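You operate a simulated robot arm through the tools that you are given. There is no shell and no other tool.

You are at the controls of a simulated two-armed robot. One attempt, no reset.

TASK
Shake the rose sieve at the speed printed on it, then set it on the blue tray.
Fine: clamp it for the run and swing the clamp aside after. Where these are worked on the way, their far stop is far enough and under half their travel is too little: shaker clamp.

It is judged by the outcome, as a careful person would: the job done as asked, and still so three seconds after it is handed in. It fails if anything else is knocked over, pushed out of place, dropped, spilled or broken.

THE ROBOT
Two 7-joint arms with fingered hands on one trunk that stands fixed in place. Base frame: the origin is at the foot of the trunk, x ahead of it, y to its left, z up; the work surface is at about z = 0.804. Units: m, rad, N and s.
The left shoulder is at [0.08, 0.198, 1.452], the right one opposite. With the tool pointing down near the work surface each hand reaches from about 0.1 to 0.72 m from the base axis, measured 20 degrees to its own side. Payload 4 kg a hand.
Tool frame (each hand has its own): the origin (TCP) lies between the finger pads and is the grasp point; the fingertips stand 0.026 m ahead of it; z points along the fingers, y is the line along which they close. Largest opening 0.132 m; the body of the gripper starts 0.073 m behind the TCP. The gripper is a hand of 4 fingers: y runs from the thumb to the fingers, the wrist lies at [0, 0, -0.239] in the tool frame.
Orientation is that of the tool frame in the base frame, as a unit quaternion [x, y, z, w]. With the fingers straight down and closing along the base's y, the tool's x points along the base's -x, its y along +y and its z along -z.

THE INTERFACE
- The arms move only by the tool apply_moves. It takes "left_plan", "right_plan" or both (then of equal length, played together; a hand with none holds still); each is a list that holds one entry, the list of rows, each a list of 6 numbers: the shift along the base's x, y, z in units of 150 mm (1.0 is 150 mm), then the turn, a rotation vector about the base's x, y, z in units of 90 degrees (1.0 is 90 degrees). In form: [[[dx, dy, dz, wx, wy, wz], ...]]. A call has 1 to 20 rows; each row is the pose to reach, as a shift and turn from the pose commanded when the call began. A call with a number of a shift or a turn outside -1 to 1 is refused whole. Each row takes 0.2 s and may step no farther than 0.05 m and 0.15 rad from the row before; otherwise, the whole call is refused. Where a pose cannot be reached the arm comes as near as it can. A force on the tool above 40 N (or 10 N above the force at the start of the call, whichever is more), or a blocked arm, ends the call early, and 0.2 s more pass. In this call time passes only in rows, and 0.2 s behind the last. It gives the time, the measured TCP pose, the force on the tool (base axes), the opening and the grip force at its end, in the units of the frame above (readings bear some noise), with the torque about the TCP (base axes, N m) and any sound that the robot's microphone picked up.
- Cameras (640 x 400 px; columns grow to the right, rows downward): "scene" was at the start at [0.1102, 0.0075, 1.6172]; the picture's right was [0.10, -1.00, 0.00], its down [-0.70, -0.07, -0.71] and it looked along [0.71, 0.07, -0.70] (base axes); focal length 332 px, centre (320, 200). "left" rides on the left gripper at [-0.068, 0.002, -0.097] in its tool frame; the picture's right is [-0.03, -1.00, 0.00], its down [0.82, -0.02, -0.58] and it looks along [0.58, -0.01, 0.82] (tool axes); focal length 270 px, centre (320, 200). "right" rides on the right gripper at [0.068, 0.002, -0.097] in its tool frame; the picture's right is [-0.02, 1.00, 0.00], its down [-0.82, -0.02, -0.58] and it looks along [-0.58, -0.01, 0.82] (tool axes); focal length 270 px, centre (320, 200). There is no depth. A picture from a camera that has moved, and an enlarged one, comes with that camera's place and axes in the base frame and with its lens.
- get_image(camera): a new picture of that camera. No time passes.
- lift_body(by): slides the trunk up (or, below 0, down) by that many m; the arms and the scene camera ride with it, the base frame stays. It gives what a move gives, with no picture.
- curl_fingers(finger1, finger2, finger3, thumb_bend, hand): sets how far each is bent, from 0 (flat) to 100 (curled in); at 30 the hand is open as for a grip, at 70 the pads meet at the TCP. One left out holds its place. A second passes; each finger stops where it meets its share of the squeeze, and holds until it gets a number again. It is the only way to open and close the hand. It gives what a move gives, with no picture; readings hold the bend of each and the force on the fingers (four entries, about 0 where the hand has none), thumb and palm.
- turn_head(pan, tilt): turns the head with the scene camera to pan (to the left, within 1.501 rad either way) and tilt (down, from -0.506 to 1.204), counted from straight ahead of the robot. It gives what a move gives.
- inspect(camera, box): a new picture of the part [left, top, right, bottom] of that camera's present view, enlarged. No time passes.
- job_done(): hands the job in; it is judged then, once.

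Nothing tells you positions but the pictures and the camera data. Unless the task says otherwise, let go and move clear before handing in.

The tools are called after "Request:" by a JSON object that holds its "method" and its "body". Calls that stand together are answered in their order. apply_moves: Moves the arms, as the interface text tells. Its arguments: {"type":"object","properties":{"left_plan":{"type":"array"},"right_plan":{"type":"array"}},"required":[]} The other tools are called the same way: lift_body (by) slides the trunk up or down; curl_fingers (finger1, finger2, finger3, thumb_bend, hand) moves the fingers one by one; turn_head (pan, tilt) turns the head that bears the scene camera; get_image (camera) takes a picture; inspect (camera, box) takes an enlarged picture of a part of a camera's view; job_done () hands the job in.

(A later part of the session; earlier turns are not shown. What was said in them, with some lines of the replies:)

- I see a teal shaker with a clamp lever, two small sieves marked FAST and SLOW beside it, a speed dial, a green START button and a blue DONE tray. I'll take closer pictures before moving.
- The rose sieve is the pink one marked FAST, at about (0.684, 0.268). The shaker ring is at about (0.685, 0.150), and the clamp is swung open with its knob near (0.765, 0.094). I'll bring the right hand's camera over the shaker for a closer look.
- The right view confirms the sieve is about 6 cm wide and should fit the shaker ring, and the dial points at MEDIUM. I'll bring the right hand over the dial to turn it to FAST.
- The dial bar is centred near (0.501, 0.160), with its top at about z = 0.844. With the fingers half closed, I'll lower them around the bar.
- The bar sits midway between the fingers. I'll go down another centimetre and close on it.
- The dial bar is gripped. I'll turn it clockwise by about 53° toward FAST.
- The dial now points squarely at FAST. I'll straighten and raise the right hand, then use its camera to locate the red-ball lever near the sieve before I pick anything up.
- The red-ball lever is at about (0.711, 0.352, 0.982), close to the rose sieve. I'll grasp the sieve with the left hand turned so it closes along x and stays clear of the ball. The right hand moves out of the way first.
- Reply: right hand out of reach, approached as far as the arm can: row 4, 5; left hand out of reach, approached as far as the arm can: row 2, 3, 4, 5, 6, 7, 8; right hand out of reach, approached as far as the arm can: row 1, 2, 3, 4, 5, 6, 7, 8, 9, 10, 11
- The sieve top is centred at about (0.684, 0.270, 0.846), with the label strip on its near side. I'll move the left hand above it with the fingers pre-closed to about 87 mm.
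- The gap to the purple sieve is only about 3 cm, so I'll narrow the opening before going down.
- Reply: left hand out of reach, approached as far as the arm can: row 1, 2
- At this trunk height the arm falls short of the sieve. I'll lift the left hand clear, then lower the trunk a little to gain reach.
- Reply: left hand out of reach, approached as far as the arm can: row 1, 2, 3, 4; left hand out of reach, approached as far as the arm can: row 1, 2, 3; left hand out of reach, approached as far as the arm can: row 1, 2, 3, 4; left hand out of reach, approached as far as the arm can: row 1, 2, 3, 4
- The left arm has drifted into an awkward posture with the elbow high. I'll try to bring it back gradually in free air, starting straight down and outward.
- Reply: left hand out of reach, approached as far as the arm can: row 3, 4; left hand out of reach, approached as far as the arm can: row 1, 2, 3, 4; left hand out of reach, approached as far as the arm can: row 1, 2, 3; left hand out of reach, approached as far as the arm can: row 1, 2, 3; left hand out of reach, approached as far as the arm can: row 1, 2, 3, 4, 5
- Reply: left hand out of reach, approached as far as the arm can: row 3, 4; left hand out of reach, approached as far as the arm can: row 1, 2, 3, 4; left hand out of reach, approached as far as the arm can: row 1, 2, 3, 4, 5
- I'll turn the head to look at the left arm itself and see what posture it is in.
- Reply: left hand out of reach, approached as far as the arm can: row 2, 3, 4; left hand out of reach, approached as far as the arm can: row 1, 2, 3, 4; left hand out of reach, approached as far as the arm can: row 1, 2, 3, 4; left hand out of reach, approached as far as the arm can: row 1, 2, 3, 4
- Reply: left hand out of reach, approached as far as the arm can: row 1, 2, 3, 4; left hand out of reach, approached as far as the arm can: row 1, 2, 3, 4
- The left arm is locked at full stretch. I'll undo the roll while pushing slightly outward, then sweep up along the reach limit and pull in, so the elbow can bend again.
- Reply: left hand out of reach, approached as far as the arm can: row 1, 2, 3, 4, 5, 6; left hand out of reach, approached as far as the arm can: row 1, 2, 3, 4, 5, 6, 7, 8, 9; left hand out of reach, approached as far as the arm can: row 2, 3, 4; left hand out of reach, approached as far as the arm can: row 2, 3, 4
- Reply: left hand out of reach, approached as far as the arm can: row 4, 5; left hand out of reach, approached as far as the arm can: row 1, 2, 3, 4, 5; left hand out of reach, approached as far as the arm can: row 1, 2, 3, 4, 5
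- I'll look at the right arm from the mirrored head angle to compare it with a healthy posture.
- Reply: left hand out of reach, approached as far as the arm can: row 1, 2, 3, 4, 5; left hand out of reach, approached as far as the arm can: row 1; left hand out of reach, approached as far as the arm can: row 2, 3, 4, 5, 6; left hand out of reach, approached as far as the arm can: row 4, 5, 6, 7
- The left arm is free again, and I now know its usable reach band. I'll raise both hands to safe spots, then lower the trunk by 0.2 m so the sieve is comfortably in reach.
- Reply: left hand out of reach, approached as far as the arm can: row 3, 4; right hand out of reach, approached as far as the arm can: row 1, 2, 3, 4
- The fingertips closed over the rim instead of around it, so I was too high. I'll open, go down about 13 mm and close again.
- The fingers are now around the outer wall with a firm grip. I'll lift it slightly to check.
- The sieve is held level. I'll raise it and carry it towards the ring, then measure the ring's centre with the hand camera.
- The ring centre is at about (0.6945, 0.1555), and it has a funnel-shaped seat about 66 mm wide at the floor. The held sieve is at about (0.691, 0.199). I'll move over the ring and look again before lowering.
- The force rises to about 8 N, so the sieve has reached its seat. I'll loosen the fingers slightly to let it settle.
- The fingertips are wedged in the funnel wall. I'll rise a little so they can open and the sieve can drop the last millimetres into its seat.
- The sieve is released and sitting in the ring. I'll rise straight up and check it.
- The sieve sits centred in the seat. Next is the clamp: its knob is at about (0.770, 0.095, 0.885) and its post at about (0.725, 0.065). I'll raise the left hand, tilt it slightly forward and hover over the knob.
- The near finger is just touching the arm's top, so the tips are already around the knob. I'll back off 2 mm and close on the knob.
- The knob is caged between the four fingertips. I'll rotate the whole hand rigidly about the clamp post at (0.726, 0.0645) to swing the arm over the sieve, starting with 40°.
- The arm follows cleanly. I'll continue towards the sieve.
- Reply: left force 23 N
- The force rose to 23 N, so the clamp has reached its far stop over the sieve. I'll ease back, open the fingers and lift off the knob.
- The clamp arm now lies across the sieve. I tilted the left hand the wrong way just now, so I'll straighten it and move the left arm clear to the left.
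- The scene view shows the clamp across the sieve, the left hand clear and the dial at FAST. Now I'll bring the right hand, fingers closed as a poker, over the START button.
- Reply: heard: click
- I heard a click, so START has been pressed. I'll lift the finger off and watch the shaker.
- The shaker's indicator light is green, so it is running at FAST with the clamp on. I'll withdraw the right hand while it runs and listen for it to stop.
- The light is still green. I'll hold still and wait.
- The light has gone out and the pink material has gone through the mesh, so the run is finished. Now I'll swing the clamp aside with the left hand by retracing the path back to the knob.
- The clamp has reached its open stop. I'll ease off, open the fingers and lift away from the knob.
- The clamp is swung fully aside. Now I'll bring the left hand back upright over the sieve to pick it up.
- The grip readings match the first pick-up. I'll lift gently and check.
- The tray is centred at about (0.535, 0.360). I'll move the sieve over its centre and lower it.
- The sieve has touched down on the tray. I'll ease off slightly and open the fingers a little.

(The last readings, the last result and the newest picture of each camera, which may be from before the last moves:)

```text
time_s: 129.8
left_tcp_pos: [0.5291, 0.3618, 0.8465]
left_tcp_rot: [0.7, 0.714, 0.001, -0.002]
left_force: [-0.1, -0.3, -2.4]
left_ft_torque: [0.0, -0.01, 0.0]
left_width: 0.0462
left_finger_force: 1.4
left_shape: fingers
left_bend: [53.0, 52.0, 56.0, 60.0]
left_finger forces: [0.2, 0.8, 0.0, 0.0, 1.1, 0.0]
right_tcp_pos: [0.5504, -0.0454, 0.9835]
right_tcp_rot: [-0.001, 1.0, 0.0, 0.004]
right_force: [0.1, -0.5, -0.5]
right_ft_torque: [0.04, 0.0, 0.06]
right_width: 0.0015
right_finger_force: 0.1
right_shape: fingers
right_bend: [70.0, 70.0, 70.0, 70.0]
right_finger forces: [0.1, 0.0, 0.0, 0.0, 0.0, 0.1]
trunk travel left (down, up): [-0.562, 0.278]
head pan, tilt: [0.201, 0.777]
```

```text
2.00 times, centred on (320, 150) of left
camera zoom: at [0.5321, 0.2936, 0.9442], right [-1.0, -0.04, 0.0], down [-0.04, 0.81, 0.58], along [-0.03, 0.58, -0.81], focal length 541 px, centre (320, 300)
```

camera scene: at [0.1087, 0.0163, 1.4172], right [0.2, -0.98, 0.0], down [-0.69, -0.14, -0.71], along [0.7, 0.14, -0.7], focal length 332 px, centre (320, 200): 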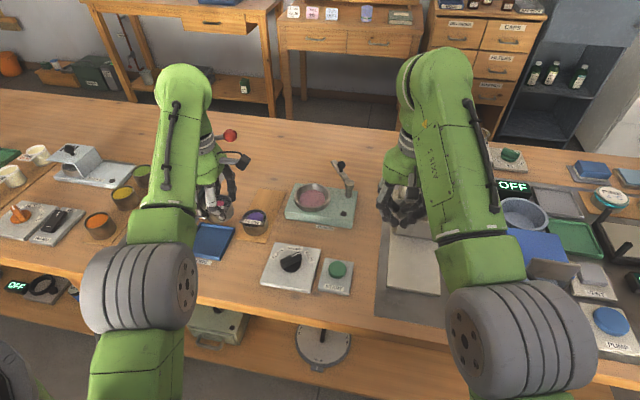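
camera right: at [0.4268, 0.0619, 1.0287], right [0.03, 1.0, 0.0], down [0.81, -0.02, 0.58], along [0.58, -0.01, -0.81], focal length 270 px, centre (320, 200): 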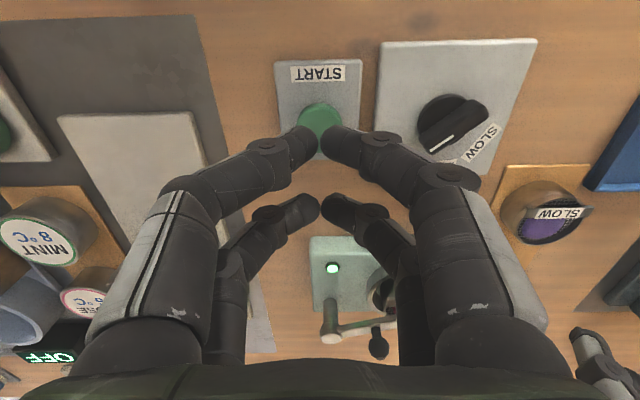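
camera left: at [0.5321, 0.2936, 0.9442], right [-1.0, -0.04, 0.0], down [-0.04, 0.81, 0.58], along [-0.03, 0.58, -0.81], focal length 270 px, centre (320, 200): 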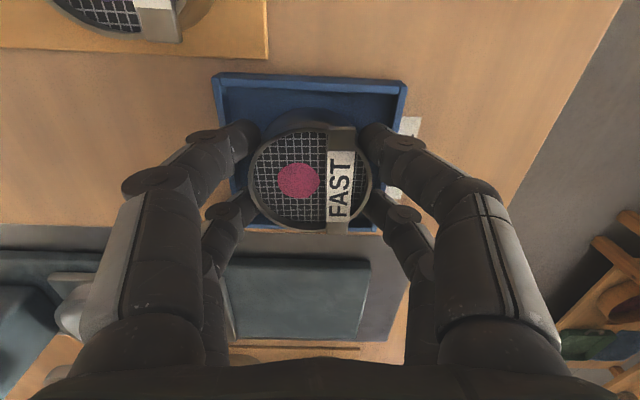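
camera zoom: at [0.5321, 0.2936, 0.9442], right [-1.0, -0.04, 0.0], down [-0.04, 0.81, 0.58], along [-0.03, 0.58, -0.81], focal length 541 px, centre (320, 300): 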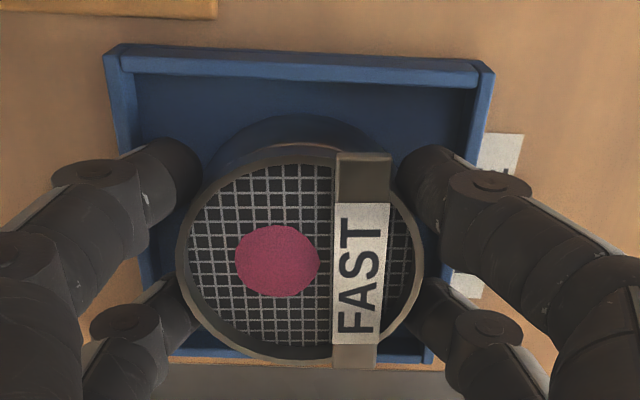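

Request:
{"method": "curl_fingers", "body": {"hand": "left", "finger1": 51, "finger2": 51, "finger3": 54, "thumb_bend": 57}}

Request:
{"method": "apply_moves", "body": {"left_plan": [[[0, 0, 0.03, 0, 0, 0], [0, 0, 0.07, 0, 0, 0]]]}}

Request:
{"method": "inspect", "body": {"camera": "left", "box": [200, 50, 440, 250]}}

```text
time_s: 130.8
left_tcp_pos: [0.5286, 0.3612, 0.8484]
left_tcp_rot: [0.701, 0.714, 0.0, -0.001]
left_force: [-0.1, -0.1, -0.2]
left_ft_torque: [0.0, -0.02, 0.01]
left_width: 0.0533
left_finger_force: 0.0
left_shape: fingers
left_bend: [51.0, 51.0, 54.0, 56.0]
left_finger forces: [0.1, 0.0, 0.0, 0.0, 0.0, 0.0]
right_tcp_pos: [0.5489, -0.0434, 0.9823]
right_tcp_rot: [0.0, 1.0, 0.001, 0.003]
right_force: [1.3, -0.4, -0.5]
right_ft_torque: [-0.02, 0.01, 0.01]
right_width: 0.0012
right_finger_force: 0.2
right_shape: fingers
right_bend: [70.0, 70.0, 70.0, 70.0]
right_finger forces: [0.0, 0.0, 0.0, 0.0, 0.1, 0.0]
trunk travel left (down, up): [-0.562, 0.278]
head pan, tilt: [0.201, 0.777]
```

```text
time_s: 131.4
left_tcp_pos: [0.529, 0.362, 0.8579]
left_tcp_rot: [0.7, 0.714, 0.002, -0.002]
left_force: [-0.2, 0.0, 0.3]
left_ft_torque: [0.04, 0.0, 0.0]
left_width: 0.0535
left_finger_force: 0.1
left_shape: fingers
left_bend: [51.0, 51.0, 54.0, 56.0]
left_finger forces: [0.1, 0.1, 0.0, 0.0, 0.0, 0.0]
right_tcp_pos: [0.5504, -0.0442, 0.9822]
right_tcp_rot: [-0.001, 1.0, 0.001, 0.004]
right_force: [-0.3, 0.2, 0.3]
right_ft_torque: [-0.01, 0.01, 0.01]
right_width: 0.0016
right_finger_force: 0.1
right_shape: fingers
right_bend: [70.0, 70.0, 70.0, 70.0]
right_finger forces: [0.0, 0.0, 0.1, 0.0, 0.1, 0.0]
trunk travel left (down, up): [-0.562, 0.278]
head pan, tilt: [0.201, 0.777]
```

```text
2.00 times, centred on (320, 150) of left
camera zoom: at [0.5322, 0.2938, 0.9546], right [-1.0, -0.04, 0.0], down [-0.04, 0.81, 0.58], along [-0.03, 0.58, -0.81], focal length 541 px, centre (320, 300)
```

zoom: 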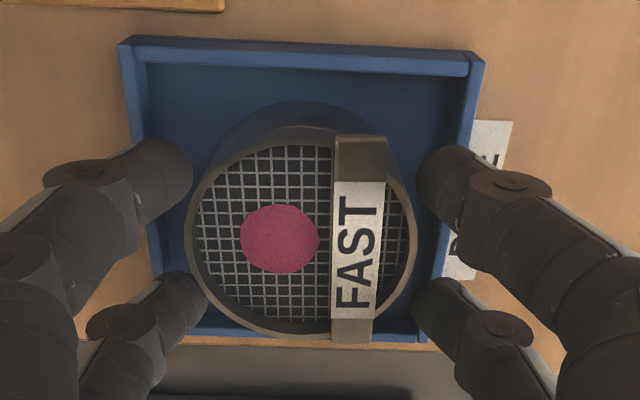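

The sieve is free and stays on the tray. I'll lift the hand straight up, clear of it.

Request:
{"method": "apply_moves", "body": {"left_plan": [[[0, 0, 0.1, 0, 0, 0], [0, 0, 0.3, 0, 0, 0], [0.05, 0, 0.47, 0, 0, 0]]]}}

Request:
{"method": "get_image", "body": {"camera": "left"}}

Request:
{"method": "get_image", "body": {"camera": "scene"}}

```text
time_s: 132.2
left_tcp_pos: [0.5367, 0.3612, 0.9288]
left_tcp_rot: [0.7, 0.714, 0.001, -0.002]
left_force: [0.5, 0.2, 0.6]
left_ft_torque: [0.0, -0.02, 0.01]
left_width: 0.0536
left_finger_force: 0.0
left_shape: fingers
left_bend: [51.0, 51.0, 54.0, 56.0]
left_finger forces: [0.1, 0.0, 0.1, 0.0, 0.1, 0.0]
right_tcp_pos: [0.5506, -0.0447, 0.9822]
right_tcp_rot: [0.0, 1.0, 0.001, 0.003]
right_force: [0.2, 0.0, -0.4]
right_ft_torque: [0.0, 0.03, -0.01]
right_width: 0.0016
right_finger_force: 0.1
right_shape: fingers
right_bend: [70.0, 70.0, 70.0, 70.0]
right_finger forces: [0.1, 0.0, 0.1, 0.1, 0.1, 0.0]
trunk travel left (down, up): [-0.562, 0.278]
head pan, tilt: [0.201, 0.777]
```

```text
taken
camera left: at [0.54, 0.2932, 1.0254], right [-1.0, -0.04, 0.0], down [-0.04, 0.81, 0.58], along [-0.03, 0.58, -0.81], focal length 270 px, centre (320, 200)
```

left: 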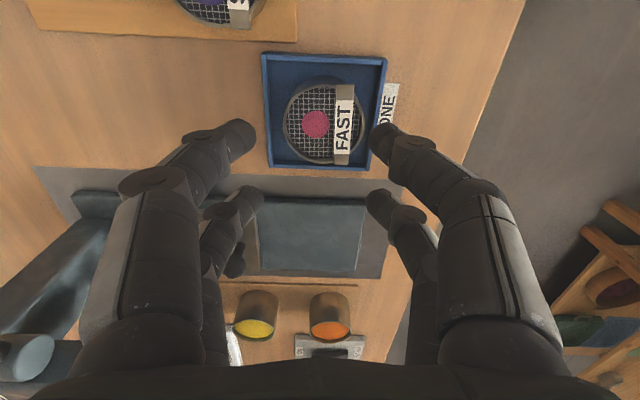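

```text
taken
camera scene: at [0.1093, 0.0157, 1.4171], right [0.2, -0.98, 0.0], down [-0.69, -0.14, -0.71], along [0.7, 0.14, -0.7], focal length 332 px, centre (320, 200)
```

scene: 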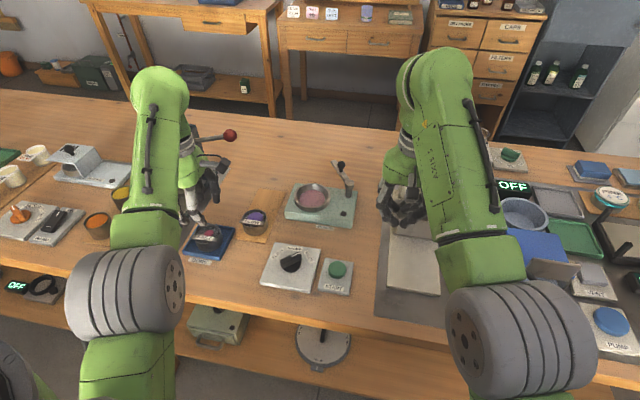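

The rose sieve sits flat on the blue tray. I'll move the left hand away and take a final look round.

Request:
{"method": "apply_moves", "body": {"left_plan": [[[0.12, -0.2, 0.05, 0, 0, 0], [0.25, -0.42, 0.1, 0, 0, 0], [0.4, -0.65, 0.13, 0, 0, 0], [0.5, -0.85, 0.15, 0, 0, 0]]]}}

Request:
{"method": "inspect", "body": {"camera": "scene", "box": [150, 140, 400, 300]}}

Request:
{"method": "get_image", "body": {"camera": "scene"}}

Request:
{"method": "get_image", "body": {"camera": "left"}}

```text
time_s: 133.2
left_tcp_pos: [0.6118, 0.2349, 0.9491]
left_tcp_rot: [0.7, 0.714, 0.001, -0.003]
left_force: [0.3, 1.0, 0.6]
left_ft_torque: [0.04, 0.0, 0.01]
left_width: 0.0534
left_finger_force: 0.0
left_shape: fingers
left_bend: [51.0, 51.0, 54.0, 56.0]
left_finger forces: [0.0, 0.0, 0.1, 0.0, 0.2, 0.0]
right_tcp_pos: [0.5499, -0.0448, 0.9811]
right_tcp_rot: [0.001, 1.0, 0.002, 0.004]
right_force: [0.1, 0.3, 0.6]
right_ft_torque: [-0.01, -0.03, 0.01]
right_width: 0.0015
right_finger_force: 0.0
right_shape: fingers
right_bend: [70.0, 70.0, 70.0, 70.0]
right_finger forces: [0.1, 0.0, 0.0, 0.0, 0.0, 0.1]
trunk travel left (down, up): [-0.562, 0.278]
head pan, tilt: [0.201, 0.777]
```

```text
2.50 times, centred on (275, 220) of scene
camera zoom: at [0.1096, 0.0147, 1.4171], right [0.2, -0.98, 0.0], down [-0.69, -0.14, -0.71], along [0.7, 0.14, -0.7], focal length 831 px, centre (432, 150)
```

zoom: 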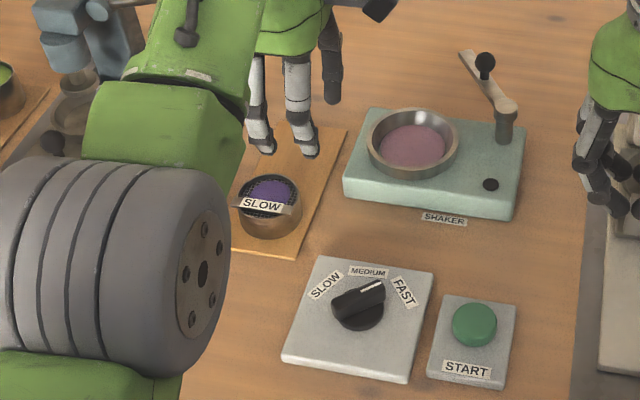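

```text
taken
camera scene: at [0.1096, 0.0147, 1.4171], right [0.2, -0.98, 0.0], down [-0.69, -0.14, -0.71], along [0.7, 0.14, -0.7], focal length 332 px, centre (320, 200)
```

scene: 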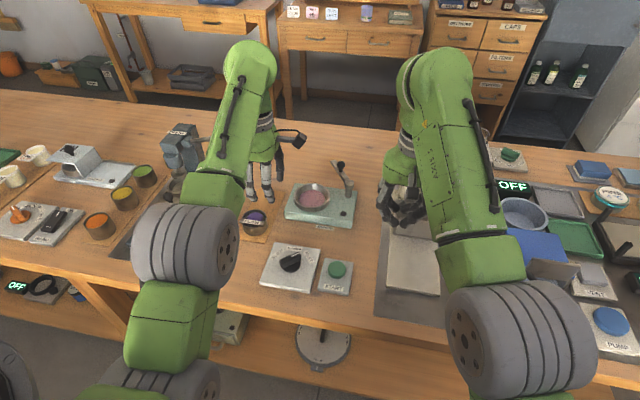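

```text
taken
camera left: at [0.6149, 0.1675, 1.0465], right [-1.0, -0.05, 0.0], down [-0.04, 0.81, 0.58], along [-0.03, 0.58, -0.81], focal length 270 px, centre (320, 200)
```

left: 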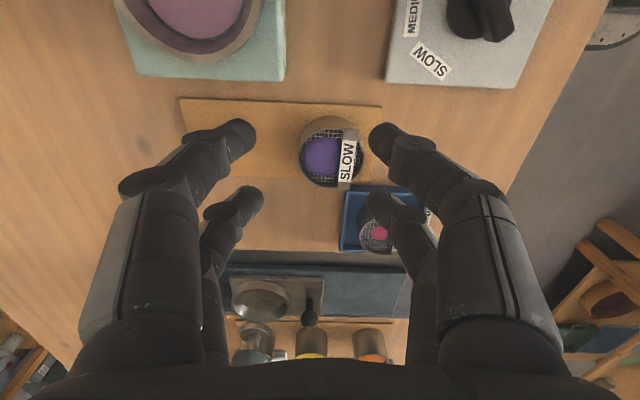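

The rose sieve is on the blue tray after its FAST run. The clamp is swung aside, the purple sieve and everything else are where they were, and both hands are clear, so I'll hand the job in.

Request:
{"method": "job_done", "body": {}}

```text
The job is handed in.
```

The rose sieve was shaken at FAST, the speed printed on it, and it now sits on the blue tray. I have handed the job in but have had no result back.

- **Run:** I turned the dial from MEDIUM to FAST and swung the clamp over the sieve to its far stop. When I pressed START I heard it click and the shaker light came on. The light had gone out when I checked about six seconds later, and most of the pink material had gone through the mesh.
- **Clamp:** I swung it back aside to its open stop before lifting the sieve out.
- **What is left:** the sifted material is in the shaker's ring, a small pink patch remains on the sieve's mesh, and the dial is still at FAST.
- **Other items:** I saw nothing else moved, knocked over or spilled, and both hands are clear.

Early on, the left arm locked near full stretch and I had to work it free. That happened in the air above the table, and I lowered the trunk by 0.2 m afterwards for better reach.
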